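You operate a simulated robot arm through the tools that you are given. There is no shell and no other tool. Be economical: measure what you need, move in short steps, check, and stop when the job is done.

The job below is to be done with a simulated two-armed robot. You get a single attempt, and the scene is never put back.

JOB
Swap the faulty charger in the cradle for the grey one, set to 12 V.
Fine: the white strip is off and stays off till the swap is done; black charger on to the black mat; hold the grey one while you slide it to 12 V; then strip on so its lamp shows green.

The check looks at the end state, three seconds after you hand in, the way a careful person would. Anything else that was tipped, shoved, dropped, spilled or broken makes it a failure.

ROBOT AND FRAMES
Two 7-joint arms with fingered hands on one trunk, on a base that drives. Base frame: it is fixed to the floor where the robot stands at the start and does not move with it; the origin is under the middle of the robot, x ahead of it, y to its left, z up; the surface under the hand at the start is at about z = 0.78. Readings come in m, degrees, newtons and seconds.
The left shoulder is at the start at [0.023, 0.214, 1.269], the right one opposite. With the tool pointing down near the work surface each hand reaches from about 0.1 to 0.56 m from the robot's upright axis, wherever it stands, measured 20 degrees to its own side. Places, roughly: black mat [0.5, -0.2, 0.8]; grey charger slide [0.4, -0.2, 0.9]; inside of the charger cradle [0.5, 0.2, 0.8]; white mains plug [0.5, 0, 0.8]; white strip switch [0.6, 0, 0.9]; yellow charger plug [0.5, 0.4, 0.8]. Payload 3.3 kg a hand.
Tool frame (each hand has its own): the origin (TCP) lies between the finger pads and is the grasp point; the fingertips stand 0.026 m ahead of it; z points along the fingers, y is the line along which they close. Largest opening 0.132 m; the body of the gripper starts 0.073 m behind the TCP. The gripper is a hand of 2 fingers: y runs from the thumb to the fingers, the wrist lies at [0, 0, -0.224] in the tool frame.
Orientation is told as [roll, pitch, yaw] about the base's x, y, z axes, in that order, counted from this pose: with the fingers straight down and closing along the base's y, the tool's x points along the base's -x, its y along +y and its z along -z.

CONTROLS
- The arms move only by the tool apply_moves. It takes "left_motion", "right_motion" or both (then of equal length, played together; a hand with none holds still); each is a list of rows, each an object (a shift or turn left out is 0) with "linear": the shift along the tool's x, y, z in m, a list of three; "rotation": the turn, a rotation vector about the tool's x, y, z in degrees, a list of three. In form: [{"linear": [tx, ty, tz], "rotation": [rx, ry, rz]}, ...]. A call has 1 to 8 rows; each row is the pose to reach, as a shift and turn from the pose commanded when the call began, along the tool's axes at that moment. A row lasts 0.2 s, in which the tool goes at most 0.05 m and 8.6 degrees; a call with a longer step from one row to the next is refused whole. Where a pose cannot be reached the arm comes as near as it can. A force on the tool above 90 N (or 10 N above the force at the start of the call, whichever is more), or a blocked arm, ends the call early, and 0.2 s more pass. In this call time passes only in rows, and 0.2 s behind the last. It gives the time, the measured TCP pose, the force on the tool (base axes), the opening and the grip force at its end, in the units of the frame above (readings bear some noise), with the torque about the TCP (base axes, N m) and any sound that the robot's microphone picked up, and new pictures: "pictures" is both (left out), scene, wrist or none (wrist: the cameras of the hands that moved).
- Cameras (640 x 400 px; columns grow to the right, rows downward): "scene" is now at [0.1025, 0.0088, 1.4487]; the picture's right is [0.10, -1.00, -0.00], its down [-0.51, -0.05, -0.86] and it looks along [0.85, 0.08, -0.52] (base axes); focal length 224 px, centre (320, 200). "left" rides on the left gripper at [-0.066, -0.003, -0.099] in its tool frame; the picture's right is [0.04, -1.00, 0.00], its down [0.83, 0.03, -0.55] and it looks along [0.55, 0.02, 0.83] (tool axes); focal length 261 px, centre (320, 200). "right" rides on the right gripper at [0.066, -0.003, -0.099] in its tool frame; the picture's right is [0.04, 1.00, 0.00], its down [-0.83, 0.03, -0.55] and it looks along [-0.55, 0.02, 0.83] (tool axes); focal length 261 px, centre (320, 200).
- slide_trunk(by): slides the trunk up (or, below 0, down) by that many m; the arms and the scene camera ride with it, the base frame stays. It gives what a move gives, with no picture.
- base_move(legs): drives the robot by 1 to 6 legs, each [ahead, left, turn to the left] in m, m and degrees, along the robot's own axes; the way and the turn of a leg run together, so that a leg with both is an arc; at most 1.5 m and 180 degrees a leg. The arms and the cameras ride along, it lands a little off, and it stops where it bumps. It gives what a move gives, and a new picture of the scene camera.
- finger_targets(finger1, thumb_bend, hand): sets how far each is bent, from 0 (flat) to 1 (curled in); at 0.3 the hand is open as for a grip, at 0.7 the pads meet at the TCP. One left out holds its place. A second passes; each finger stops where it meets its share of the squeeze, and holds until it gets a number again. It is the only way to open and close the hand. It gives what a move gives, with no picture; readings hold the bend of each and the force on the fingers (four entries, about 0 where the hand has none), thumb and palm.
- head_to(pan, tilt): turns the head with the scene camera to pan (to the left, within 86 degrees either way) and tilt (down, from -29 to 69), counted from straight ahead of the robot. It gives what a move gives, and a new picture of the scene camera.
- measure_at(camera, pixels): for up to 12 pixels [column, row] of the newest picture of that camera ("zoom" is the newest enlarged one), the place [x, y, z] in the base frame of the surface seen there, good to about 0.002 m. It takes no simulated time.
- enlarge(camera, box): a new picture of the part [left, top, right, bottom] of that camera's present view, enlarged. It takes no simulated time.
- finish_job(): hands the job in; it is judged then, once.

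Go step by step. Measure first, check grasps and placings, and put right what went wrong. The budget is 80 turns and 260 pictures, counting those below and the enlarged ones. Unless the task says otherwise, let go and move clear before handing in, and close with one line.

The tools are called after "Call:" by a JSON object that holds its "api" and its "payload". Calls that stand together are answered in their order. apply_moves: Moves the arms, as the interface text tells. Its arguments: {"type":"object","properties":{"left_motion":{"type":"array"},"right_motion":{"type":"array"},"pictures":{"type":"string","enum":["both","scene","wrist","none"]}},"required":[]} The other tools are called the same way: slide_trunk (by) slides the trunk up or down; finger_targets (finger1, thumb_bend, hand) moves the fingers one by one; base_move (legs) drives the base; head_to (pan, tilt) turns the head that bears the scene camera; measure_at (camera, pixels) gives the place of the surface under pixels of a picture; enlarge (camera, box) takes an enlarged picture of a part of a camera's view; finish_job () hands the job in.

At the start:

```text
clock: 0.0
left_ee_pos: [0.3962, 0.0969, 1.2987]
left_tool_rot: [0.1, -0.1, 0.0]
left_contact_force: [-0.6, 0.5, 1.1]
left_torque: [0.01, 0.01, 0.03]
left_finger_gap: 0.1321
left_finger_force: 0.2
left_shape: jaw
left_bend: [0.3, 0.3]
left_finger forces: [0.0, 0.1, 0.0, 0.0, 0.0, 0.0]
right_ee_pos: [0.4628, -0.2902, 1.2175]
right_tool_rot: [0.0, -0.1, 0.1]
right_contact_force: [-0.3, -0.3, -0.4]
right_torque: [0.02, 0.04, 0.02]
right_finger_gap: 0.1319
right_finger_force: 0.0
right_shape: jaw
right_bend: [0.3, 0.3]
right_finger forces: [0.0, 0.1, 0.1, 0.0, 0.0, 0.1]
trunk travel left (down, up): [-0.55, 0.211]
robot x, y, heading: [-0.0021, 0.0024, 0.1]
head pan, tilt: [5.6, 31.1]
```

scene: 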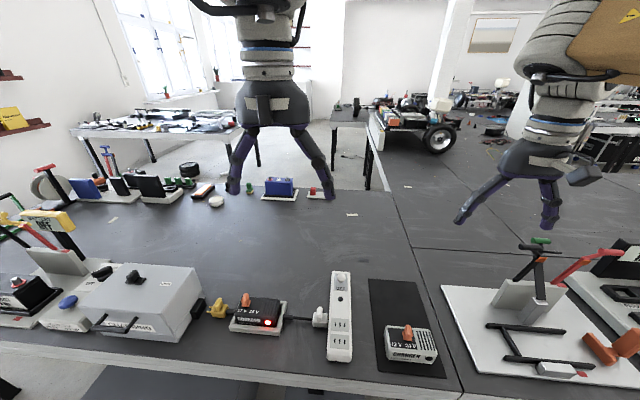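
right: 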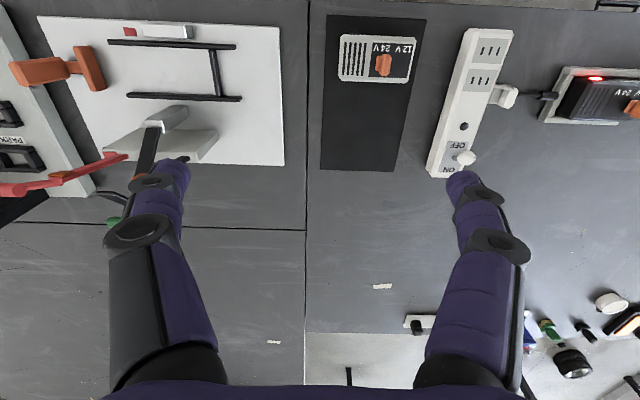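
left: 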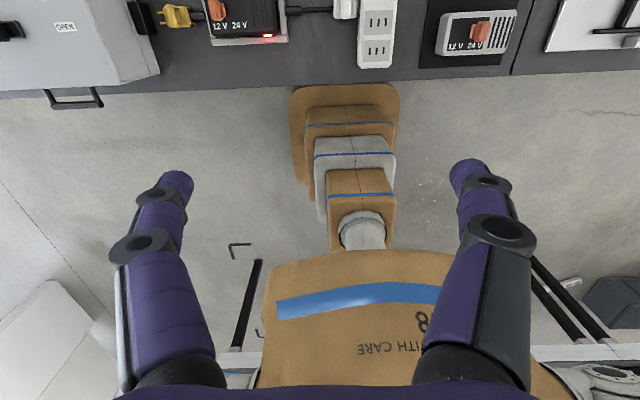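

The scene shows the black charger in the cradle near (258,315), its lamp red, the strip at (340,315) and the grey charger on the black mat at (408,343). I enlarge these to see the details before moving.

Call:
{"api": "enlarge", "payload": {"camera": "scene", "box": [180, 260, 310, 341]}}

Call:
{"api": "enlarge", "payload": {"camera": "scene", "box": [300, 260, 450, 380]}}

Call:
{"api": "enlarge", "payload": {"camera": "right", "box": [310, 0, 640, 200]}}

```text
4.92 times, centred on (245, 300) of scene
```

zoom: 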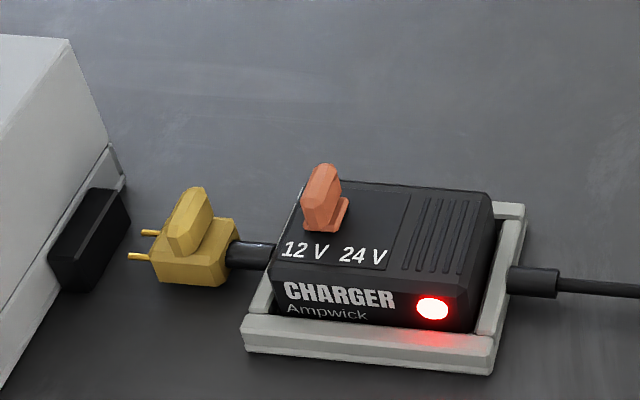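

```text
3.33 times, centred on (375, 320) of scene
```

zoom: 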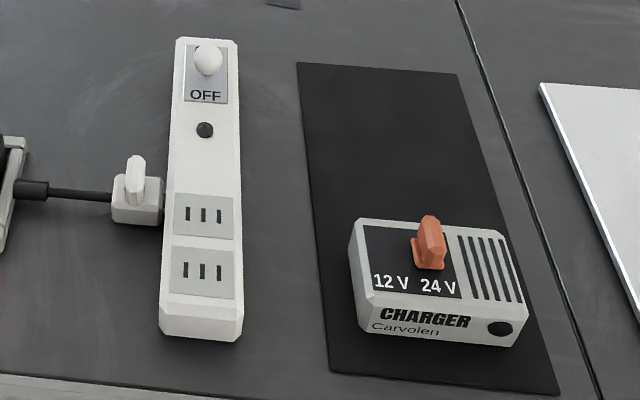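

```text
1.94 times, centred on (475, 100) of right
```

zoom: 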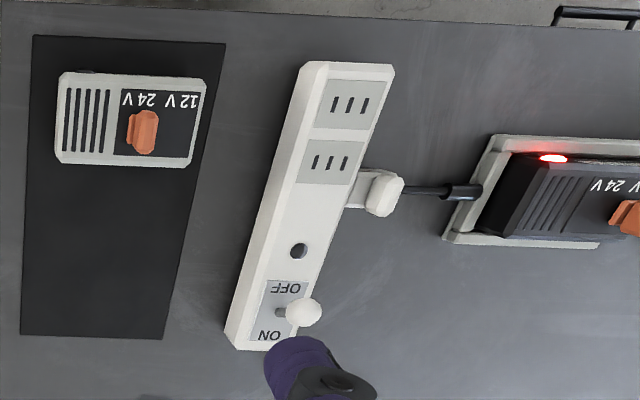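

The strip's dot is dark and the "OFF" word is visible, but the black charger's lamp is red, so I want to check the switch and both plugs more closely. I measure key points first.

Call:
{"api": "enlarge", "payload": {"camera": "scene", "box": [300, 260, 364, 300]}}

Call:
{"api": "enlarge", "payload": {"camera": "right", "box": [420, 80, 548, 190]}}

Call:
{"api": "measure_at", "payload": {"camera": "right", "pixels": [[466, 158], [455, 157], [450, 145], [450, 172], [464, 126], [507, 97], [497, 92], [384, 65], [345, 36], [411, 42], [407, 82], [342, 80]]}}

Call:
{"api": "measure_at", "payload": {"camera": "scene", "pixels": [[246, 299], [238, 301], [277, 302], [272, 325], [236, 322], [231, 331], [279, 333], [284, 303], [218, 304], [218, 313], [298, 317], [318, 312]]}}

```text
10.00 times, centred on (332, 280) of scene
```

zoom: 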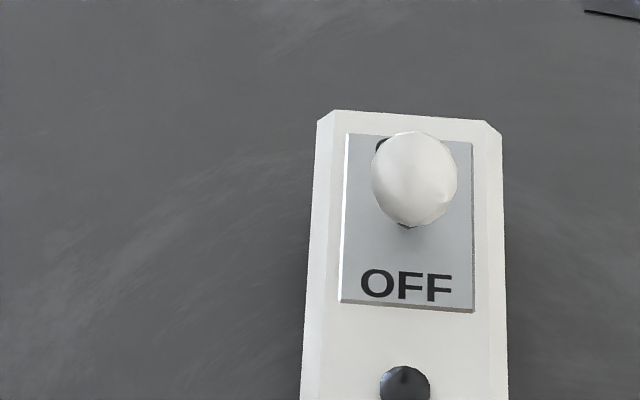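

```text
3.64 times, centred on (484, 135) of right
```

zoom: 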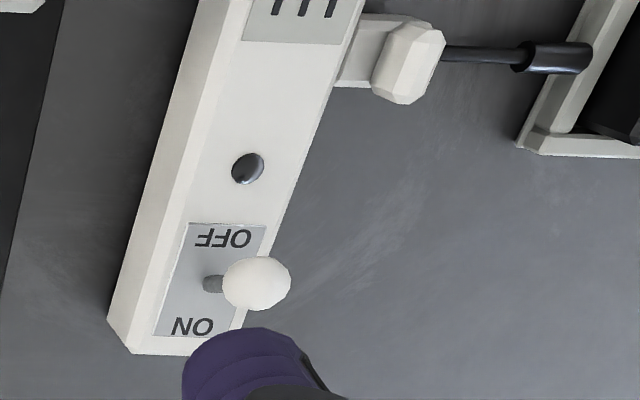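

```text
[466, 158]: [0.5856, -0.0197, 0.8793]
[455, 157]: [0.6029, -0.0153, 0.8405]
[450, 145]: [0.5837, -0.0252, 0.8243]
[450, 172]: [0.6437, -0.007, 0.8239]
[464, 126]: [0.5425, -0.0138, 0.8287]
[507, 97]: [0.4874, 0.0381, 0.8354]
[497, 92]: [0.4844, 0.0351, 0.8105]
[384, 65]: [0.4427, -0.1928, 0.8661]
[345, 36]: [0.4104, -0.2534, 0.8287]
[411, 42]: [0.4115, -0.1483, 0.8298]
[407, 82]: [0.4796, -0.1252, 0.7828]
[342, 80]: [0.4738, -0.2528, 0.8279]
```

```text
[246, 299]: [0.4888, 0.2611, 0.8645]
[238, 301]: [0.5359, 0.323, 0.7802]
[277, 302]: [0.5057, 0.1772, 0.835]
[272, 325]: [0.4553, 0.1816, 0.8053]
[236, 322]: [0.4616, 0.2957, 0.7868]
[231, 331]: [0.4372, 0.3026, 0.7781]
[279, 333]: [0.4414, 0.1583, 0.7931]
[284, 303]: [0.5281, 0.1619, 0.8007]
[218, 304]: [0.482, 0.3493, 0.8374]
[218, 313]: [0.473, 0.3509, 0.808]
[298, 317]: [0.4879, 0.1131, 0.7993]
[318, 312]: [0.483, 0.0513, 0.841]
```

The switch ball (0.586,-0.02,0.879) leans to the OFF side of its plate (x 0.584–0.644), so the strip is off. The yellow plug's pins are visible outside the black socket; I bring the right wrist camera nearer to look at the plugs and cradle.

Call:
{"api": "apply_moves", "payload": {"right_motion": [{"linear": [0.015, 0.03, 0.02]}, {"linear": [0.03, 0.06, 0.04]}, {"linear": [0.045, 0.09, 0.06]}, {"linear": [0.06, 0.12, 0.08]}, {"linear": [0.075, 0.15, 0.1]}, {"linear": [0.09, 0.18, 0.12]}, {"linear": [0.105, 0.21, 0.14]}, {"linear": [0.12, 0.24, 0.16]}], "left_motion": [{"linear": [0, 0.03, 0]}, {"linear": [0, 0.06, 0]}, {"linear": [0, 0.09, 0]}, {"linear": [0, 0.12, 0]}, {"linear": [0, 0.15, 0]}, {"linear": [0, 0.18, 0]}, {"linear": [0, 0.21, 0]}, {"linear": [0, 0.24, 0]}], "pictures": "both"}}

```text
clock: 1.8
left_ee_pos: [0.3828, 0.326, 1.2725]
left_tool_rot: [-0.1, -0.2, 0.0]
left_contact_force: [-0.4, 0.8, -1.0]
left_torque: [0.04, -0.01, 0.0]
left_finger_gap: 0.132
left_finger_force: 0.1
left_shape: jaw
left_bend: [0.3, 0.3]
left_finger forces: [0.1, 0.1, 0.1, 0.0, 0.0, 0.0]
left hand out of reach, approached as far as the arm can: row 3, 4, 5, 6, 7, 8
right_ee_pos: [0.3426, -0.0497, 1.0572]
right_tool_rot: [0.1, 0.0, -0.1]
right_contact_force: [-0.4, 1.6, -0.6]
right_torque: [-0.01, -0.01, -0.01]
right_finger_gap: 0.1317
right_finger_force: 0.1
right_shape: jaw
right_bend: [0.3, 0.3]
right_finger forces: [0.1, 0.0, 0.0, 0.0, 0.0, 0.0]
trunk travel left (down, up): [-0.55, 0.211]
robot x, y, heading: [0.0007, 0.0027, -0.2]
head pan, tilt: [5.6, 31.1]
```

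scene: 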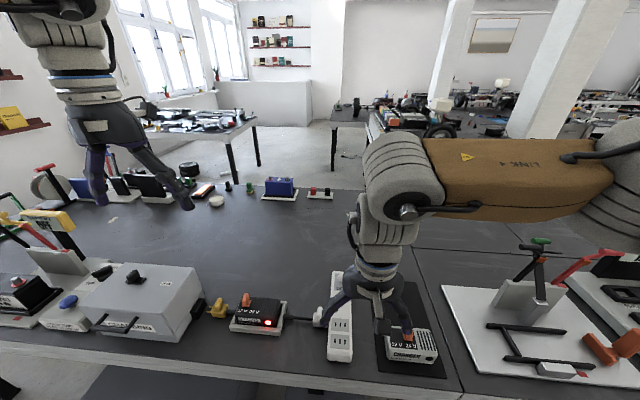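
right: 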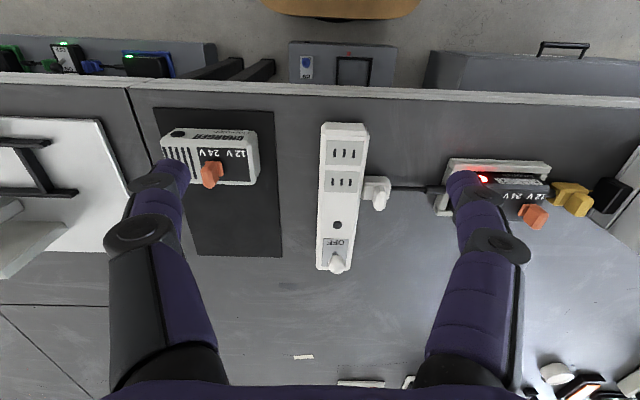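
left: 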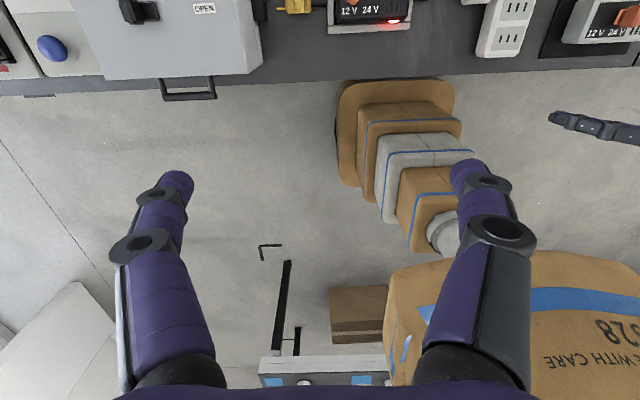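

The right camera now shows the white plug at (375,190) and the yellow one at (572,198); I enlarge both.

Call:
{"api": "enlarge", "payload": {"camera": "right", "box": [310, 150, 450, 280]}}

Call:
{"api": "enlarge", "payload": {"camera": "right", "box": [430, 140, 640, 270]}}

Call:
{"api": "enlarge", "payload": {"camera": "right", "box": [150, 100, 290, 260]}}

Call:
{"api": "enlarge", "payload": {"camera": "scene", "box": [0, 200, 215, 345]}}

```text
3.08 times, centred on (380, 215) of right
```

zoom: 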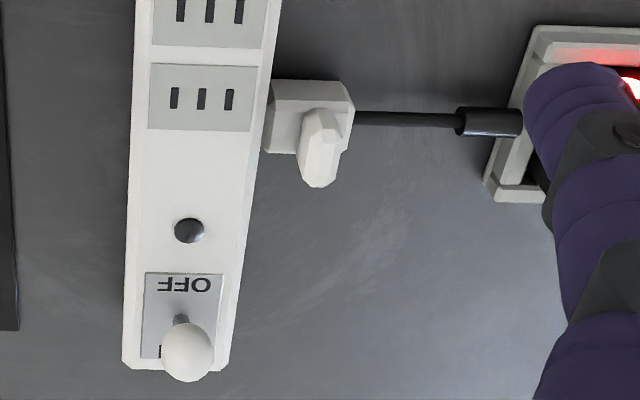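

```text
3.05 times, centred on (535, 205) of right
```

zoom: 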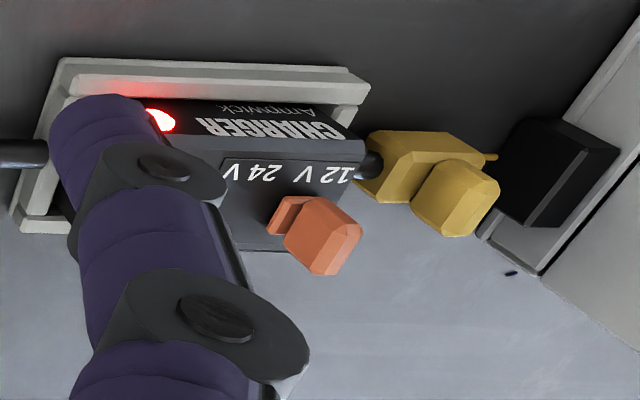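

```text
2.50 times, centred on (220, 180) of right
```

zoom: 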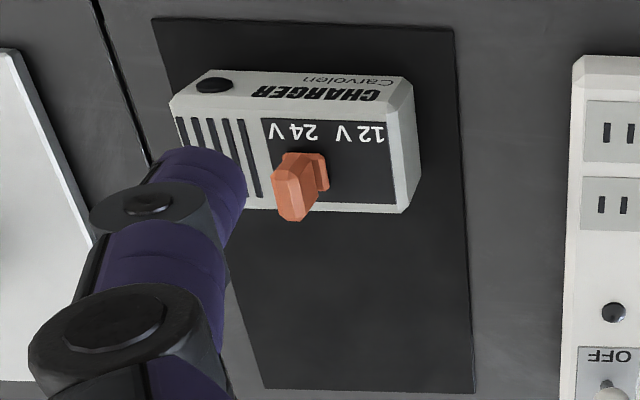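

```text
2.76 times, centred on (108, 272) of scene
```

zoom: 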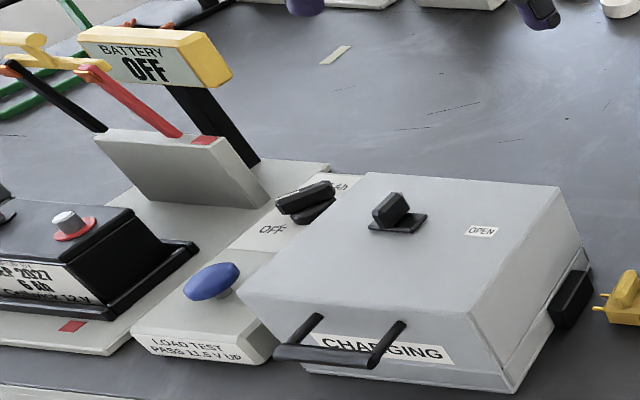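

The white plug sits flush in the strip's side and both cords run to the cradle walls, the grey charger's knob stands at 24 V. I measure the mat, the chargers and the room between table edge and robot base.

Call:
{"api": "measure_at", "payload": {"camera": "zoom", "pixels": [[10, 300]]}}

Call:
{"api": "measure_at", "payload": {"camera": "right", "pixels": [[156, 109], [272, 113], [281, 254], [198, 252], [165, 150], [250, 136], [256, 182], [200, 182], [214, 175], [262, 90], [540, 180], [552, 165]]}}

Call:
{"api": "measure_at", "payload": {"camera": "left", "pixels": [[340, 84], [450, 84], [400, 75], [345, 180], [330, 310], [350, 290], [520, 270], [260, 370], [395, 280], [380, 22], [330, 26], [405, 28]]}}

Call:
{"api": "measure_at", "payload": {"camera": "scene", "pixels": [[229, 330], [279, 333], [285, 303], [240, 300], [237, 306], [278, 307], [276, 328], [235, 323], [260, 318], [246, 302], [246, 295], [243, 300]]}}

```text
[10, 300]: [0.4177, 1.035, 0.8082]
```

```text
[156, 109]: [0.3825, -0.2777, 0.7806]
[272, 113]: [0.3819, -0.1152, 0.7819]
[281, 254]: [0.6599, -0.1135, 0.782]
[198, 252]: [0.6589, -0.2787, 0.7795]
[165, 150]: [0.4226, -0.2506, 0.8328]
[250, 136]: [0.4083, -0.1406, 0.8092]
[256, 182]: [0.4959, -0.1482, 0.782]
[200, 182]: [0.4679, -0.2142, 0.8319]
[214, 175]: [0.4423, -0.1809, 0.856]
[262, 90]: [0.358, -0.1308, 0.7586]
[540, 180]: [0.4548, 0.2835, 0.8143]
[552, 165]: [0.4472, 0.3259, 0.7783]
```

```text
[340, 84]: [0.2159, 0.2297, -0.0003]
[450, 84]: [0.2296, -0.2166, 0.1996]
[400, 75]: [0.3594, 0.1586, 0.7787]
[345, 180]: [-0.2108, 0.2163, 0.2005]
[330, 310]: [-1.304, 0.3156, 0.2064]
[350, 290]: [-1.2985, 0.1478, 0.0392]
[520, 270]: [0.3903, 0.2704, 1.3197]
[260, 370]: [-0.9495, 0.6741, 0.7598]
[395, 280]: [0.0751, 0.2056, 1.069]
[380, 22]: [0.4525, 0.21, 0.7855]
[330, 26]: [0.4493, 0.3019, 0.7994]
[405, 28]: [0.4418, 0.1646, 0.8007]
```

```text
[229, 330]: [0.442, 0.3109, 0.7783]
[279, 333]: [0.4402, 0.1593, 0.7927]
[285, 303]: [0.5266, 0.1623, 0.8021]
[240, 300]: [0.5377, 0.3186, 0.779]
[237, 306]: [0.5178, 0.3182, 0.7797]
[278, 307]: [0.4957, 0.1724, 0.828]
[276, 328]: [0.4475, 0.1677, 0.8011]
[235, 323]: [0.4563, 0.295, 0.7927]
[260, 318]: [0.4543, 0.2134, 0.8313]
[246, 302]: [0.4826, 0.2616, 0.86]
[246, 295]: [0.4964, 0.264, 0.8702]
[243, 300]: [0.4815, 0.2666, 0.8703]
```

Base front is at x≈0.23 and the table edge at 0.358, so I drive 0.08 m ahead for better reach; the arms are well above everything.

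Call:
{"api": "base_move", "payload": {"legs": [[0.08, 0, 0]]}}

Call:
{"api": "apply_moves", "payload": {"right_motion": [{"linear": [0, -0.045, -0.005]}, {"linear": [0, -0.09, -0.01]}, {"linear": [0, -0.135, -0.01]}, {"linear": [0, -0.18, -0.01]}, {"linear": [0, -0.2, -0.01]}, {"linear": [0, -0.22, -0.01]}, {"linear": [0, -0.24, -0.01]}, {"linear": [0, -0.26, -0.01]}], "left_motion": [{"linear": [-0.002, -0.01, 0.02], "rotation": [0, 0, 8.5]}, {"linear": [-0.004, -0.02, 0.04], "rotation": [0, 0, 17]}, {"linear": [-0.006, -0.03, 0.06], "rotation": [0, 0, 25.5]}, {"linear": [-0.008, -0.04, 0.08], "rotation": [0, 0, 34]}, {"linear": [-0.01, -0.05, 0.1], "rotation": [0, 0, 42.5]}, {"linear": [-0.012, -0.06, 0.12], "rotation": [0, 0, 51]}, {"linear": [-0.014, -0.08, 0.15], "rotation": [0, 0, 59.5]}, {"linear": [-0.016, -0.1, 0.18], "rotation": [0, 0, 68]}], "pictures": "both"}}

```text
clock: 2.8
left_ee_pos: [0.4268, 0.3248, 1.2723]
left_tool_rot: [0.0, -0.1, 0.1]
left_contact_force: [-0.1, -0.6, -0.2]
left_torque: [0.01, 0.02, 0.0]
left_finger_gap: 0.1317
left_finger_force: 0.0
left_shape: jaw
left_bend: [0.3, 0.3]
left_finger forces: [0.0, 0.1, 0.1, 0.0, 0.0, 0.0]
right_ee_pos: [0.386, -0.0505, 1.0576]
right_tool_rot: [0.0, 0.0, -0.1]
right_contact_force: [-1.0, 0.9, 0.6]
right_torque: [0.0, -0.02, 0.02]
right_finger_gap: 0.1319
right_finger_force: 0.1
right_shape: jaw
right_bend: [0.3, 0.3]
right_finger forces: [0.1, 0.0, 0.0, 0.0, 0.0, 0.0]
trunk travel left (down, up): [-0.55, 0.211]
robot x, y, heading: [0.0422, 0.0002, -0.1]
head pan, tilt: [5.6, 31.1]
stopped in leg 1: the robot was blocked; the commanded pose is now the measured one
```

scene: 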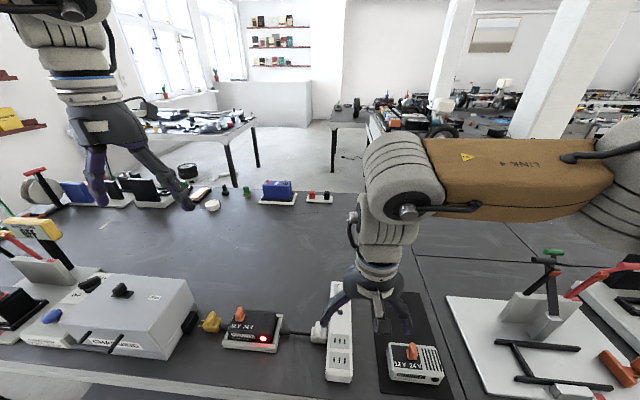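

```text
clock: 4.6
left_ee_pos: [0.4426, 0.2218, 1.0933]
left_tool_rot: [0.1, -0.1, -68.1]
left_contact_force: [-0.6, 0.1, -0.7]
left_torque: [0.01, -0.02, -0.03]
left_finger_gap: 0.1321
left_finger_force: 0.1
left_shape: jaw
left_bend: [0.3, 0.3]
left_finger forces: [0.1, 0.0, 0.0, 0.0, 0.0, 0.0]
right_ee_pos: [0.3871, -0.3112, 1.0668]
right_tool_rot: [0.1, -0.1, 0.0]
right_contact_force: [0.3, -0.7, 0.2]
right_torque: [0.03, 0.0, -0.04]
right_finger_gap: 0.132
right_finger_force: 0.0
right_shape: jaw
right_bend: [0.3, 0.3]
right_finger forces: [0.0, 0.0, 0.0, 0.0, 0.0, 0.0]
trunk travel left (down, up): [-0.55, 0.211]
robot x, y, heading: [0.0437, -0.0022, -0.0]
head pan, tilt: [5.6, 31.1]
```

scene: 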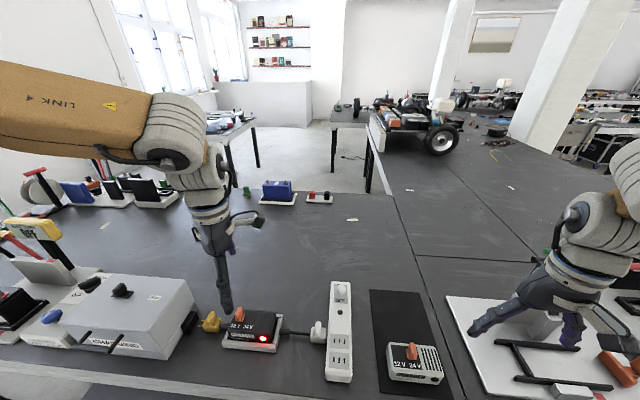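
right: 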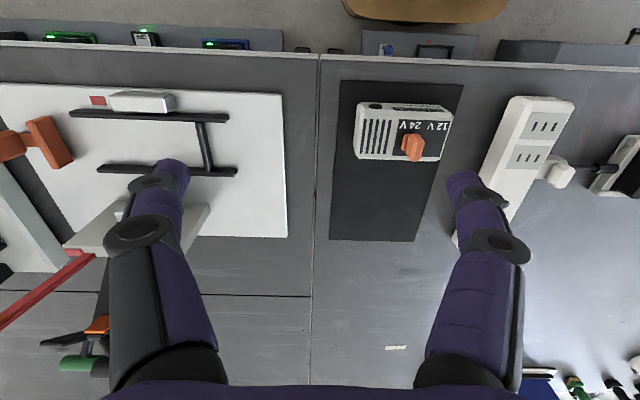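
left: 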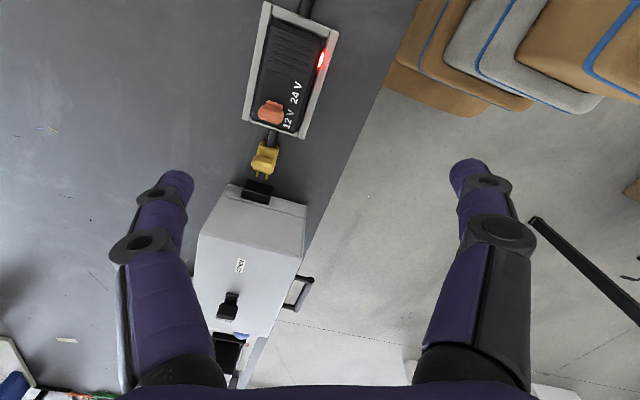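

The base was blocked after 0.04 m (no pushing reported further); the table items look unchanged. I measure the black charger's outline in the left picture.

Call:
{"api": "enlarge", "payload": {"camera": "left", "box": [200, 0, 360, 210]}}

Call:
{"api": "measure_at", "payload": {"camera": "left", "pixels": [[275, 10], [325, 38], [262, 98], [305, 133], [270, 110], [249, 115], [330, 60], [266, 2], [338, 32], [245, 122], [303, 110], [258, 60]]}}

Call:
{"api": "measure_at", "payload": {"camera": "right", "pixels": [[360, 103], [452, 110], [440, 160], [358, 157], [413, 142], [380, 130], [343, 82], [462, 86]]}}

```text
1.90 times, centred on (280, 105) of left
```

zoom: 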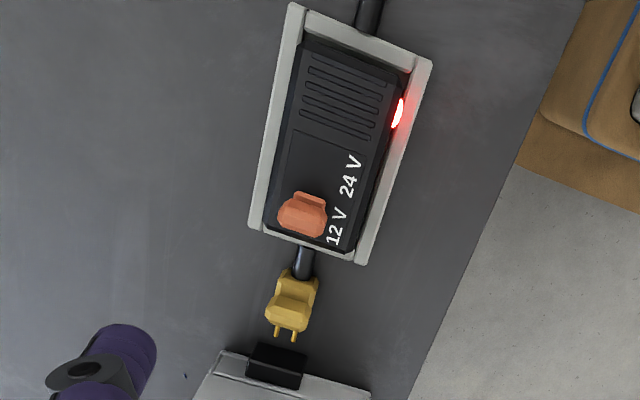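

```text
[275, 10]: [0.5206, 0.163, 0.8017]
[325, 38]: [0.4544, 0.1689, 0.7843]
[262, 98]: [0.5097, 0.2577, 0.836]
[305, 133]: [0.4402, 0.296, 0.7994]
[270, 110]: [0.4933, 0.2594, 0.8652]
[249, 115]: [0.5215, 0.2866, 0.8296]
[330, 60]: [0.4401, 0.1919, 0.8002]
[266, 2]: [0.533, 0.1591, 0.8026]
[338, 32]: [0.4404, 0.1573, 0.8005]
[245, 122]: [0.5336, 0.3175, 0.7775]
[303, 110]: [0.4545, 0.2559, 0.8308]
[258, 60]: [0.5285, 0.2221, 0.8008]
```

```text
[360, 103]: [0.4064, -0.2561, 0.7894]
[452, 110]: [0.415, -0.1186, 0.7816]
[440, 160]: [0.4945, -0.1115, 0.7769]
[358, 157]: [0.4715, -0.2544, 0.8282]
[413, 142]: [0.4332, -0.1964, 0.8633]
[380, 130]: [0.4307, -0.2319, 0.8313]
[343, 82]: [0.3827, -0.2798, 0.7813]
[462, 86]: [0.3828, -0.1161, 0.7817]
```

Charger centre is about (0.487, 0.23), top z≈0.833, and the cradle walls end at z≈0.801. I align the left hand above it with the fingers closing along x.

Call:
{"api": "apply_moves", "payload": {"left_motion": [{"linear": [-0.003, 0.011, 0.03], "rotation": [0, 0, 7]}, {"linear": [-0.006, 0.022, 0.06], "rotation": [0, 0, 14]}, {"linear": [-0.011, 0.0434, 0.1], "rotation": [0, 0, 22]}, {"linear": [-0.011, 0.0434, 0.143], "rotation": [0, 0, 22]}], "pictures": "both"}}

```text
clock: 5.6
left_ee_pos: [0.4228, 0.1633, 0.9796]
left_tool_rot: [0.4, 0.1, -89.7]
left_contact_force: [0.5, 0.6, 0.2]
left_torque: [0.02, -0.02, 0.01]
left_finger_gap: 0.1318
left_finger_force: 0.0
left_shape: jaw
left_bend: [0.3, 0.3]
left_finger forces: [0.1, 0.1, 0.0, 0.0, 0.1, 0.0]
left hand out of reach, approached as far as the arm can: row 2, 3, 4
right_ee_pos: [0.3873, -0.3088, 1.0674]
right_tool_rot: [0.0, -0.1, 0.0]
right_contact_force: [-0.8, 0.3, -0.1]
right_torque: [-0.04, -0.04, -0.03]
right_finger_gap: 0.1317
right_finger_force: 0.1
right_shape: jaw
right_bend: [0.3, 0.3]
right_finger forces: [0.1, 0.0, 0.0, 0.0, 0.0, 0.0]
trunk travel left (down, up): [-0.55, 0.211]
robot x, y, heading: [0.0438, -0.0017, 0.0]
head pan, tilt: [5.6, 31.1]
```

scene: 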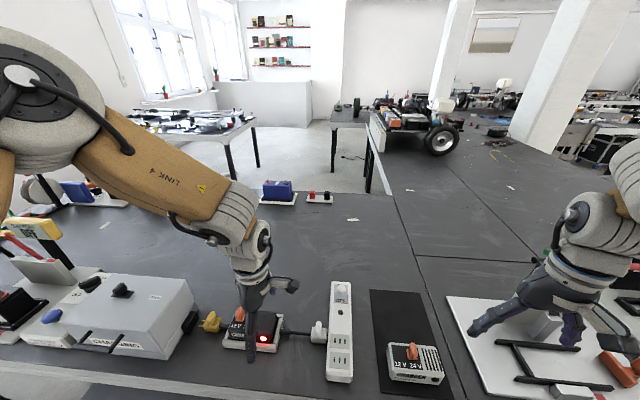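
left: 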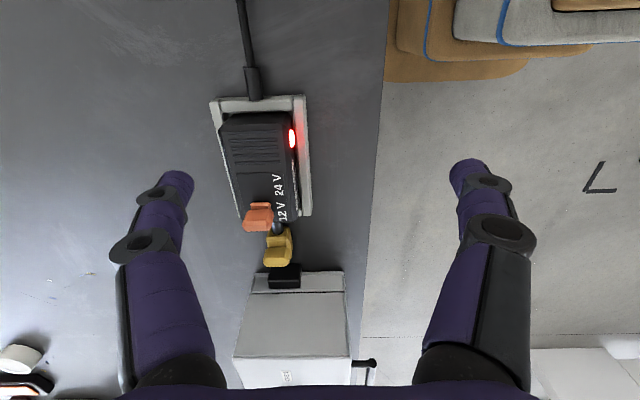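

At yaw -90 the left arm runs out of reach at (0.423,0.163,0.98). I'll back up and try yaw +90, which closes along the same line.

Call:
{"api": "apply_moves", "payload": {"left_motion": [{"linear": [0, 0, -0.03], "rotation": [0, 0, -8.5]}, {"linear": [0, 0, -0.06], "rotation": [0, 0, -17]}, {"linear": [0, 0, -0.09], "rotation": [0, 0, -25.5]}, {"linear": [0, 0, -0.12], "rotation": [0, 0, -34]}, {"linear": [0, 0, -0.12], "rotation": [0, 0, -42.5]}, {"linear": [0, 0, -0.12], "rotation": [0, 0, -51]}, {"linear": [0, 0, -0.12], "rotation": [0, 0, -59.5]}, {"linear": [0, 0, -0.12], "rotation": [0, 0, -68]}], "pictures": "none"}}

Call:
{"api": "apply_moves", "payload": {"left_motion": [{"rotation": [0, 0, -8.5]}, {"rotation": [0, 0, -17]}, {"rotation": [0, 0, -25.5]}, {"rotation": [0, 0, -34]}, {"rotation": [0, 0, -42.5]}, {"rotation": [0, 0, -51]}, {"rotation": [0, 0, -59.5]}, {"rotation": [0, 0, -68]}], "pictures": "none"}}

Call:
{"api": "apply_moves", "payload": {"left_motion": [{"rotation": [0, 0, -8.5]}, {"rotation": [0, 0, -17]}, {"rotation": [0, 0, -25.5]}, {"rotation": [0, 0, -34]}, {"rotation": [0, 0, -42.5]}], "pictures": "wrist"}}

```text
clock: 7.4
left_ee_pos: [0.4235, 0.164, 1.0982]
left_tool_rot: [0.0, -0.1, -21.7]
left_contact_force: [0.3, 0.3, 0.7]
left_torque: [0.03, -0.01, -0.02]
left_finger_gap: 0.1317
left_finger_force: 0.0
left_shape: jaw
left_bend: [0.3, 0.3]
left_finger forces: [0.1, 0.0, 0.0, 0.0, 0.0, 0.0]
right_ee_pos: [0.3867, -0.3104, 1.0668]
right_tool_rot: [0.0, -0.1, 0.0]
right_contact_force: [-0.8, -0.3, 0.1]
right_torque: [-0.01, -0.02, 0.01]
right_finger_gap: 0.1321
right_finger_force: 0.0
right_shape: jaw
right_bend: [0.3, 0.3]
right_finger forces: [0.1, 0.0, 0.0, 0.0, 0.1, 0.0]
trunk travel left (down, up): [-0.55, 0.211]
robot x, y, heading: [0.0417, 0.0013, 0.0]
head pan, tilt: [5.6, 31.1]
```

```text
clock: 9.2
left_ee_pos: [0.4237, 0.163, 1.0996]
left_tool_rot: [-0.1, 0.0, 46.1]
left_contact_force: [0.0, -1.1, 0.5]
left_torque: [0.0, 0.02, 0.01]
left_finger_gap: 0.1317
left_finger_force: 0.1
left_shape: jaw
left_bend: [0.3, 0.3]
left_finger forces: [0.0, 0.1, 0.0, 0.1, 0.1, 0.1]
right_ee_pos: [0.3872, -0.3098, 1.0683]
right_tool_rot: [0.0, -0.1, -0.1]
right_contact_force: [-0.1, 0.0, 0.4]
right_torque: [0.02, -0.03, -0.04]
right_finger_gap: 0.1323
right_finger_force: 0.0
right_shape: jaw
right_bend: [0.3, 0.3]
right_finger forces: [0.0, 0.0, 0.0, 0.0, 0.1, 0.0]
trunk travel left (down, up): [-0.55, 0.211]
robot x, y, heading: [0.0428, -0.0021, -0.1]
head pan, tilt: [5.6, 31.1]
```

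```text
clock: 10.4
left_ee_pos: [0.4236, 0.1626, 1.0976]
left_tool_rot: [-0.1, 0.1, 88.7]
left_contact_force: [0.0, -0.2, 0.6]
left_torque: [0.0, -0.01, 0.03]
left_finger_gap: 0.1318
left_finger_force: 0.1
left_shape: jaw
left_bend: [0.3, 0.3]
left_finger forces: [0.0, 0.1, 0.0, 0.0, 0.1, 0.0]
right_ee_pos: [0.3862, -0.3106, 1.0671]
right_tool_rot: [0.0, -0.1, 0.0]
right_contact_force: [0.1, -0.2, 0.4]
right_torque: [0.01, -0.02, 0.04]
right_finger_gap: 0.132
right_finger_force: 0.1
right_shape: jaw
right_bend: [0.3, 0.3]
right_finger forces: [0.0, 0.0, 0.0, 0.1, 0.0, 0.0]
trunk travel left (down, up): [-0.55, 0.211]
robot x, y, heading: [0.0474, -0.0041, 0.1]
head pan, tilt: [5.6, 31.1]
```

left: 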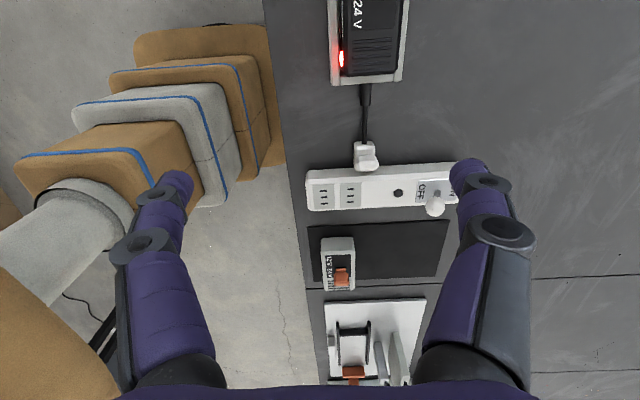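

Yaw +90 held fine. I now shift to above the charger, ending at about (0.487,0.228,0.95).

Call:
{"api": "apply_moves", "payload": {"left_motion": [{"linear": [-0.02, -0.02, 0.01], "rotation": [0, 0, -1.3]}, {"linear": [-0.045, -0.04, 0.03], "rotation": [0, 0, -1.3]}, {"linear": [-0.067, -0.062, 0.06], "rotation": [0, 0, -1.3]}, {"linear": [-0.067, -0.062, 0.1], "rotation": [0, 0, -1.3]}, {"linear": [-0.067, -0.062, 0.148], "rotation": [0, 0, -1.3]}], "pictures": "both"}}

```text
clock: 11.6
left_ee_pos: [0.488, 0.2293, 0.9492]
left_tool_rot: [-0.1, 0.1, 89.9]
left_contact_force: [0.0, -1.1, -0.4]
left_torque: [-0.02, 0.01, 0.02]
left_finger_gap: 0.1319
left_finger_force: 0.0
left_shape: jaw
left_bend: [0.3, 0.3]
left_finger forces: [0.1, 0.0, 0.1, 0.1, 0.1, 0.0]
right_ee_pos: [0.3867, -0.31, 1.0674]
right_tool_rot: [0.0, 0.0, 0.0]
right_contact_force: [0.5, 0.0, 0.3]
right_torque: [-0.01, 0.01, 0.0]
right_finger_gap: 0.1319
right_finger_force: 0.2
right_shape: jaw
right_bend: [0.3, 0.3]
right_finger forces: [0.1, 0.0, 0.1, 0.0, 0.1, 0.0]
trunk travel left (down, up): [-0.55, 0.211]
robot x, y, heading: [0.0453, 0.0007, 0.0]
head pan, tilt: [5.6, 31.1]
```

scene: 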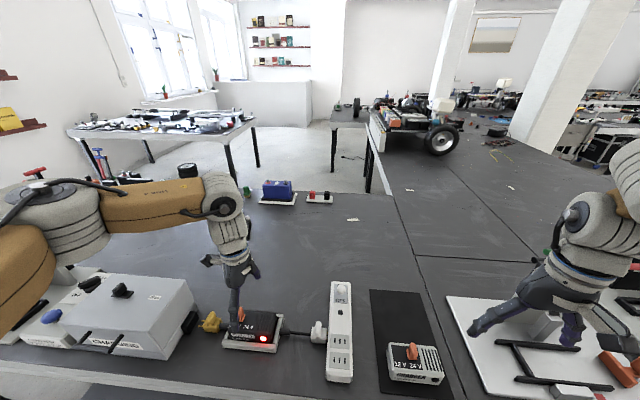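
left: 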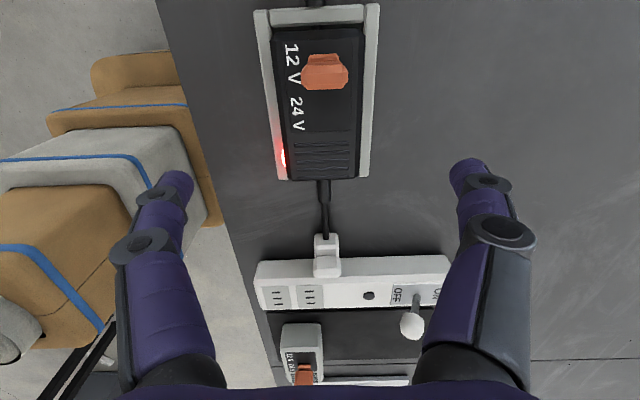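

Aligned over the charger at (0.488,0.229,0.949). I lower to z≈0.836 so the tips stay above the cradle walls.

Call:
{"api": "apply_moves", "payload": {"left_motion": [{"linear": [0, 0.001, 0.03]}, {"linear": [0, 0.001, 0.06]}, {"linear": [0, 0.001, 0.085]}, {"linear": [0, 0.001, 0.1]}, {"linear": [0, 0.001, 0.113]}], "pictures": "both"}}

```text
clock: 12.8
left_ee_pos: [0.4854, 0.2283, 0.8369]
left_tool_rot: [-0.1, 0.1, 89.8]
left_contact_force: [0.0, -0.7, -0.6]
left_torque: [-0.01, 0.02, 0.05]
left_finger_gap: 0.1319
left_finger_force: 0.0
left_shape: jaw
left_bend: [0.3, 0.3]
left_finger forces: [0.1, 0.0, 0.1, 0.0, 0.0, 0.0]
right_ee_pos: [0.3867, -0.3097, 1.0664]
right_tool_rot: [-0.1, -0.1, -0.1]
right_contact_force: [1.0, -0.2, -0.6]
right_torque: [0.0, 0.01, 0.0]
right_finger_gap: 0.1318
right_finger_force: 0.0
right_shape: jaw
right_bend: [0.3, 0.3]
right_finger forces: [0.0, 0.0, 0.0, 0.0, 0.0, 0.0]
trunk travel left (down, up): [-0.55, 0.211]
robot x, y, heading: [0.0469, -0.003, 0.2]
head pan, tilt: [5.6, 31.1]
```

scene: 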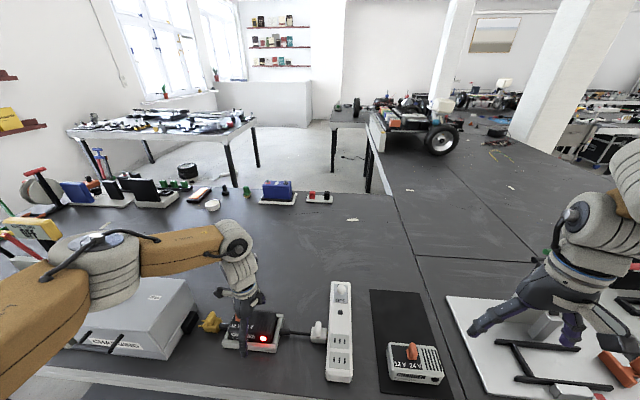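
left: 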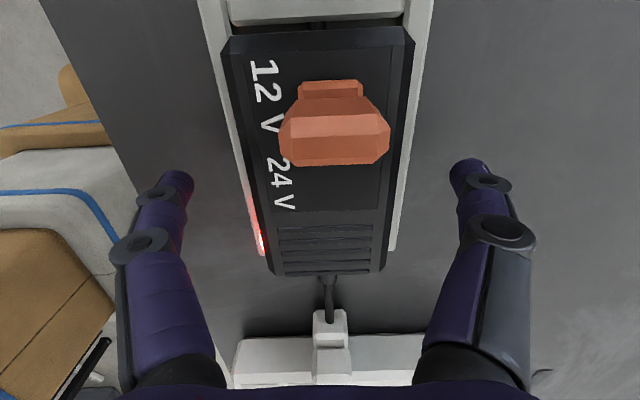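

Fingers straddle the charger with knob clear. I check the elbow clearance to the charging box, and close the left hand.

Call:
{"api": "measure_at", "payload": {"camera": "scene", "pixels": [[100, 300], [60, 310], [110, 312], [140, 290]]}}

Call:
{"api": "finger_targets", "payload": {"hand": "left", "finger1": 0.6, "thumb_bend": 0.6}}

```text
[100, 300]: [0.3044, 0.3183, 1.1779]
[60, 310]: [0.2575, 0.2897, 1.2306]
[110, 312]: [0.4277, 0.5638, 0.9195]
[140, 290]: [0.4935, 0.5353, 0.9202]
```

```text
clock: 13.8
left_ee_pos: [0.4879, 0.2278, 0.8361]
left_tool_rot: [-0.1, 0.1, 89.8]
left_contact_force: [1.6, 0.1, -0.7]
left_torque: [-0.01, -0.03, -0.01]
left_finger_gap: 0.0644
left_finger_force: 8.9
left_shape: fingers
left_bend: [0.5, 0.55]
left_finger forces: [8.5, 0.1, 0.0, 0.0, 9.6, 0.0]
right_ee_pos: [0.3866, -0.3102, 1.0663]
right_tool_rot: [0.0, -0.1, 0.0]
right_contact_force: [0.1, 0.3, -0.7]
right_torque: [0.0, -0.01, 0.0]
right_finger_gap: 0.132
right_finger_force: 0.1
right_shape: jaw
right_bend: [0.3, 0.3]
right_finger forces: [0.1, 0.1, 0.1, 0.1, 0.0, 0.0]
trunk travel left (down, up): [-0.55, 0.211]
robot x, y, heading: [0.0468, -0.0002, -0.1]
head pan, tilt: [5.6, 31.1]
```

Gap 0.064 with about 9 N grip: the charger is held. I lift slowly by 0.04 and look at whether cords come along.

Call:
{"api": "finger_targets", "payload": {"hand": "left", "finger1": 0.7, "thumb_bend": 0.7}}

Call:
{"api": "apply_moves", "payload": {"left_motion": [{"linear": [0, 0, -0.01]}, {"linear": [0, 0, -0.02]}, {"linear": [0, 0, -0.03]}, {"linear": [0, 0, -0.04]}], "pictures": "both"}}

```text
clock: 14.8
left_ee_pos: [0.4889, 0.2289, 0.8368]
left_tool_rot: [0.0, 0.1, 89.9]
left_contact_force: [12.6, 0.2, -0.1]
left_torque: [0.01, -0.31, 0.01]
left_finger_gap: 0.0634
left_finger_force: 17.2
left_shape: fingers
left_bend: [0.5, 0.59]
left_finger forces: [10.1, 0.0, 0.1, 0.0, 23.3, 0.0]
right_ee_pos: [0.3874, -0.3106, 1.0671]
right_tool_rot: [0.1, 0.0, -0.1]
right_contact_force: [-0.3, -0.2, -0.1]
right_torque: [0.06, -0.01, -0.03]
right_finger_gap: 0.1319
right_finger_force: 0.0
right_shape: jaw
right_bend: [0.3, 0.3]
right_finger forces: [0.0, 0.1, 0.0, 0.1, 0.0, 0.1]
trunk travel left (down, up): [-0.55, 0.211]
robot x, y, heading: [0.0446, 0.0004, 0.1]
head pan, tilt: [5.6, 31.1]
```

```text
clock: 15.8
left_ee_pos: [0.4865, 0.2288, 0.8756]
left_tool_rot: [0.1, 0.1, 89.9]
left_contact_force: [-0.3, 0.0, -4.8]
left_torque: [-0.03, -0.07, 0.0]
left_finger_gap: 0.0636
left_finger_force: 14.8
left_shape: fingers
left_bend: [0.46, 0.62]
left_finger forces: [15.3, 0.0, 0.0, 0.0, 14.9, 0.1]
right_ee_pos: [0.3869, -0.3103, 1.0666]
right_tool_rot: [0.0, -0.1, 0.0]
right_contact_force: [-0.1, 0.4, 0.6]
right_torque: [0.02, 0.0, 0.02]
right_finger_gap: 0.1319
right_finger_force: 0.1
right_shape: jaw
right_bend: [0.3, 0.3]
right_finger forces: [0.0, 0.0, 0.0, 0.0, 0.0, 0.0]
trunk travel left (down, up): [-0.55, 0.211]
robot x, y, heading: [0.0438, -0.0021, -0.1]
head pan, tilt: [5.6, 31.1]
```

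scene: 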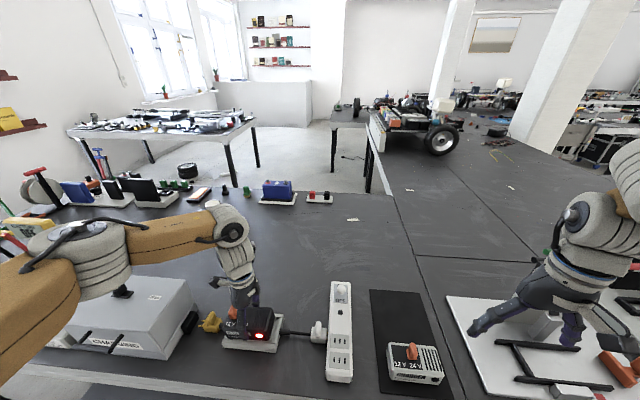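
left: 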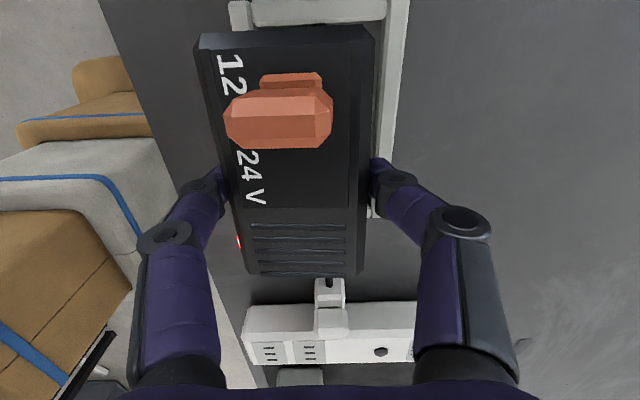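

The charger came out alone; cords stay on the cradle (sleeve at (300,330) unchanged). I lift to z≈1.01, raise the right hand, and measure tall things on the right before driving there.

Call:
{"api": "apply_moves", "payload": {"left_motion": [{"linear": [0, 0, -0.03]}, {"linear": [0, 0, -0.06]}, {"linear": [0, 0, -0.09]}, {"linear": [0, 0, -0.12]}, {"linear": [0, 0, -0.14]}], "right_motion": [{"linear": [0, 0, -0.03]}, {"linear": [0, 0, -0.06]}, {"linear": [0, 0, -0.09]}, {"linear": [0, 0, -0.12]}, {"linear": [0, 0, -0.14]}], "pictures": "none"}}

Call:
{"api": "head_to", "payload": {"pan": -35, "tilt": 45}}

```text
clock: 17.0
left_ee_pos: [0.485, 0.2279, 1.0162]
left_tool_rot: [0.0, 0.0, 89.9]
left_contact_force: [0.4, 0.6, -3.8]
left_torque: [-0.02, -0.05, 0.01]
left_finger_gap: 0.0635
left_finger_force: 15.0
left_shape: fingers
left_bend: [0.46, 0.62]
left_finger forces: [15.1, 0.0, 0.0, 0.0, 14.9, 0.0]
right_ee_pos: [0.3865, -0.311, 1.2075]
right_tool_rot: [0.0, -0.1, 0.0]
right_contact_force: [-0.3, -0.1, 0.0]
right_torque: [0.0, -0.02, 0.02]
right_finger_gap: 0.1317
right_finger_force: 0.1
right_shape: jaw
right_bend: [0.3, 0.3]
right_finger forces: [0.0, 0.0, 0.1, 0.0, 0.1, 0.0]
trunk travel left (down, up): [-0.55, 0.211]
robot x, y, heading: [0.0392, 0.0002, 0.0]
head pan, tilt: [5.6, 31.1]
```

```text
clock: 18.1
left_ee_pos: [0.4864, 0.2284, 1.0152]
left_tool_rot: [-0.1, 0.1, 89.8]
left_contact_force: [-0.4, -0.4, -4.4]
left_torque: [-0.03, -0.02, 0.02]
left_finger_gap: 0.0637
left_finger_force: 14.5
left_shape: fingers
left_bend: [0.46, 0.62]
left_finger forces: [15.2, 0.0, 0.0, 0.1, 14.9, 0.0]
right_ee_pos: [0.3877, -0.3108, 1.2071]
right_tool_rot: [0.0, -0.2, 0.0]
right_contact_force: [-0.7, 0.1, -0.1]
right_torque: [-0.02, 0.01, -0.01]
right_finger_gap: 0.132
right_finger_force: 0.2
right_shape: jaw
right_bend: [0.3, 0.3]
right_finger forces: [0.1, 0.0, 0.1, 0.0, 0.0, 0.0]
trunk travel left (down, up): [-0.55, 0.211]
robot x, y, heading: [0.0446, 0.0023, 0.0]
head pan, tilt: [-35.0, 45.0]
```

scene: 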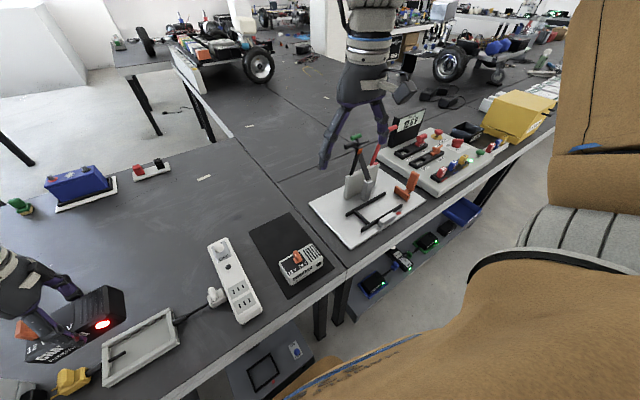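

Cradle is empty with its cords, and the way to the right is clear in front of the table (nothing above z≈1.05 near the hands). I back off 0.03 m and drive 0.33 m to the right.

Call:
{"api": "base_move", "payload": {"legs": [[-0.03, 0, 0], [0, -0.33, 0]]}}

```text
clock: 20.7
left_ee_pos: [0.4564, -0.1026, 1.0171]
left_tool_rot: [-0.1, 0.0, 89.9]
left_contact_force: [0.1, -0.2, -4.3]
left_torque: [0.01, -0.07, 0.01]
left_finger_gap: 0.0635
left_finger_force: 15.1
left_shape: fingers
left_bend: [0.46, 0.62]
left_finger forces: [15.3, 0.0, 0.0, 0.0, 14.9, 0.0]
right_ee_pos: [0.3581, -0.6412, 1.2073]
right_tool_rot: [0.1, -0.1, 0.0]
right_contact_force: [0.2, -0.4, -0.9]
right_torque: [0.05, -0.05, 0.03]
right_finger_gap: 0.1318
right_finger_force: 0.0
right_shape: jaw
right_bend: [0.3, 0.3]
right_finger forces: [0.0, 0.0, 0.0, 0.0, 0.0, 0.0]
trunk travel left (down, up): [-0.55, 0.211]
robot x, y, heading: [0.0143, -0.3327, 0.3]
head pan, tilt: [-35.0, 45.0]
```

scene: 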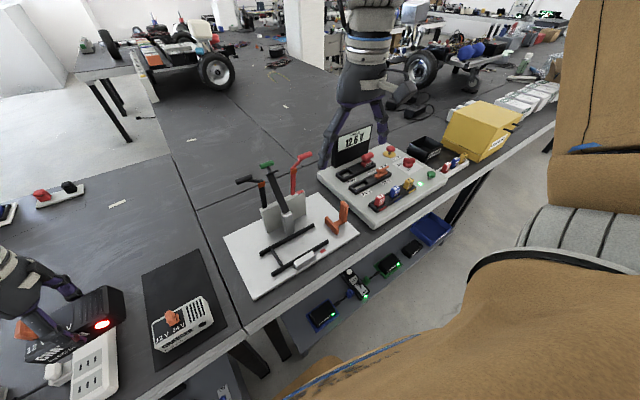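

Arrived. I creep 0.02 m ahead for reach and turn the head to see the mat.

Call:
{"api": "base_move", "payload": {"legs": [[0.02, 0, 0]]}}

Call:
{"api": "head_to", "payload": {"pan": 10, "tilt": 45}}

Call:
{"api": "apply_moves", "payload": {"left_motion": [{"linear": [0.03, -0.026, 0]}, {"linear": [0.06, -0.052, 0]}, {"linear": [0.095, -0.08, 0]}, {"linear": [0.095, -0.08, 0.03]}, {"linear": [0.095, -0.08, 0.06]}], "pictures": "both"}}

```text
clock: 21.5
left_ee_pos: [0.4773, -0.1005, 1.0154]
left_tool_rot: [-0.1, 0.2, 90.0]
left_contact_force: [0.1, -0.1, -4.9]
left_torque: [0.01, -0.01, 0.01]
left_finger_gap: 0.0635
left_finger_force: 14.7
left_shape: fingers
left_bend: [0.46, 0.62]
left_finger forces: [15.1, 0.0, 0.1, 0.0, 15.1, 0.1]
right_ee_pos: [0.3784, -0.6398, 1.2076]
right_tool_rot: [0.0, 0.0, 0.0]
right_contact_force: [0.9, -0.2, 0.7]
right_torque: [0.01, 0.05, 0.01]
right_finger_gap: 0.1317
right_finger_force: 0.1
right_shape: jaw
right_bend: [0.3, 0.3]
right_finger forces: [0.0, 0.1, 0.0, 0.0, 0.1, 0.0]
trunk travel left (down, up): [-0.55, 0.211]
robot x, y, heading: [0.0357, -0.3331, 0.1]
head pan, tilt: [-35.0, 45.0]
```

scene: 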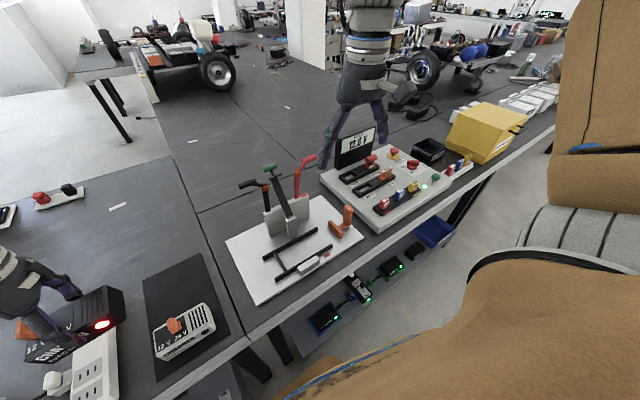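

```text
clock: 22.6
left_ee_pos: [0.4784, -0.1006, 1.0168]
left_tool_rot: [-0.1, 0.0, 89.9]
left_contact_force: [0.0, 0.6, -4.5]
left_torque: [-0.04, -0.02, 0.01]
left_finger_gap: 0.0637
left_finger_force: 14.9
left_shape: fingers
left_bend: [0.46, 0.62]
left_finger forces: [15.2, 0.0, 0.0, 0.0, 14.9, 0.0]
right_ee_pos: [0.378, -0.6403, 1.2076]
right_tool_rot: [0.0, -0.1, 0.0]
right_contact_force: [0.0, 0.7, 0.0]
right_torque: [-0.01, 0.02, -0.01]
right_finger_gap: 0.1317
right_finger_force: 0.0
right_shape: jaw
right_bend: [0.3, 0.3]
right_finger forces: [0.0, 0.0, 0.0, 0.0, 0.0, 0.0]
trunk travel left (down, up): [-0.55, 0.211]
robot x, y, heading: [0.0321, -0.3291, 0.0]
head pan, tilt: [10.0, 45.0]
```

scene: 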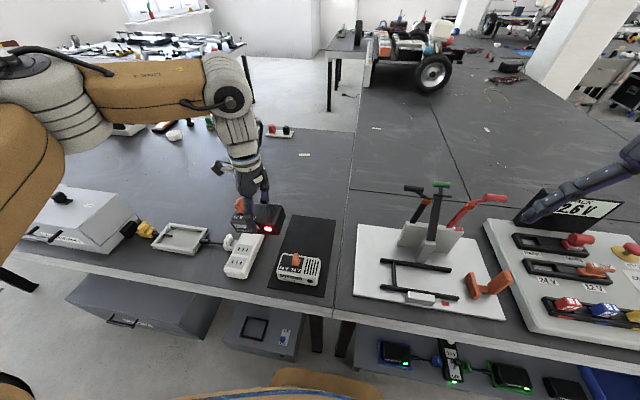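

```text
clock: 23.8
left_ee_pos: [0.5575, -0.1987, 0.9574]
left_tool_rot: [-0.1, 0.0, 89.9]
left_contact_force: [0.4, 0.0, -4.9]
left_torque: [0.01, -0.04, 0.01]
left_finger_gap: 0.0635
left_finger_force: 15.6
left_shape: fingers
left_bend: [0.46, 0.62]
left_finger forces: [15.3, 0.0, 0.0, 0.0, 15.1, 0.1]
right_ee_pos: [0.3779, -0.6429, 1.2069]
right_tool_rot: [0.1, 0.0, 0.1]
right_contact_force: [0.5, 0.1, 0.0]
right_torque: [0.02, 0.02, 0.02]
right_finger_gap: 0.132
right_finger_force: 0.1
right_shape: jaw
right_bend: [0.3, 0.3]
right_finger forces: [0.0, 0.0, 0.0, 0.0, 0.1, 0.1]
trunk travel left (down, up): [-0.55, 0.211]
robot x, y, heading: [0.0324, -0.3289, 0.1]
head pan, tilt: [10.0, 45.0]
```

scene: 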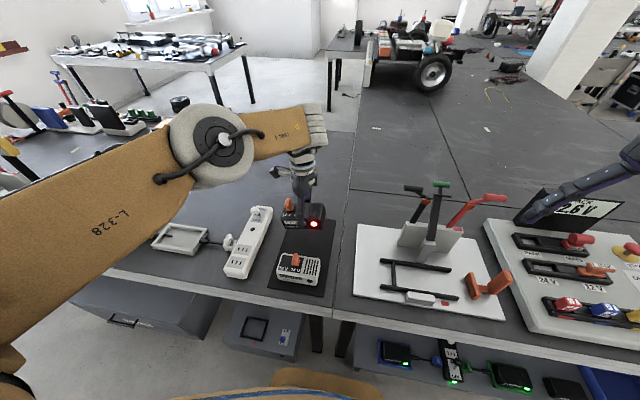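
left: 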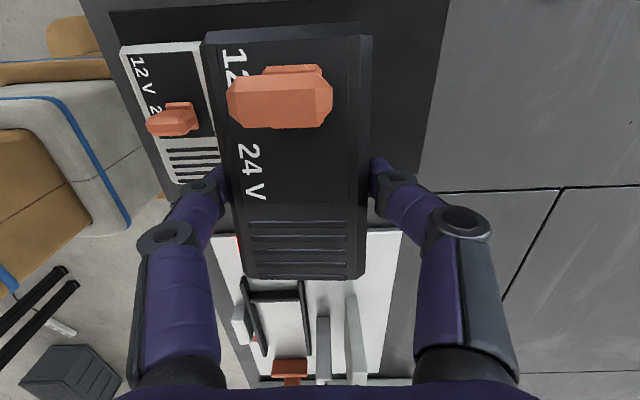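

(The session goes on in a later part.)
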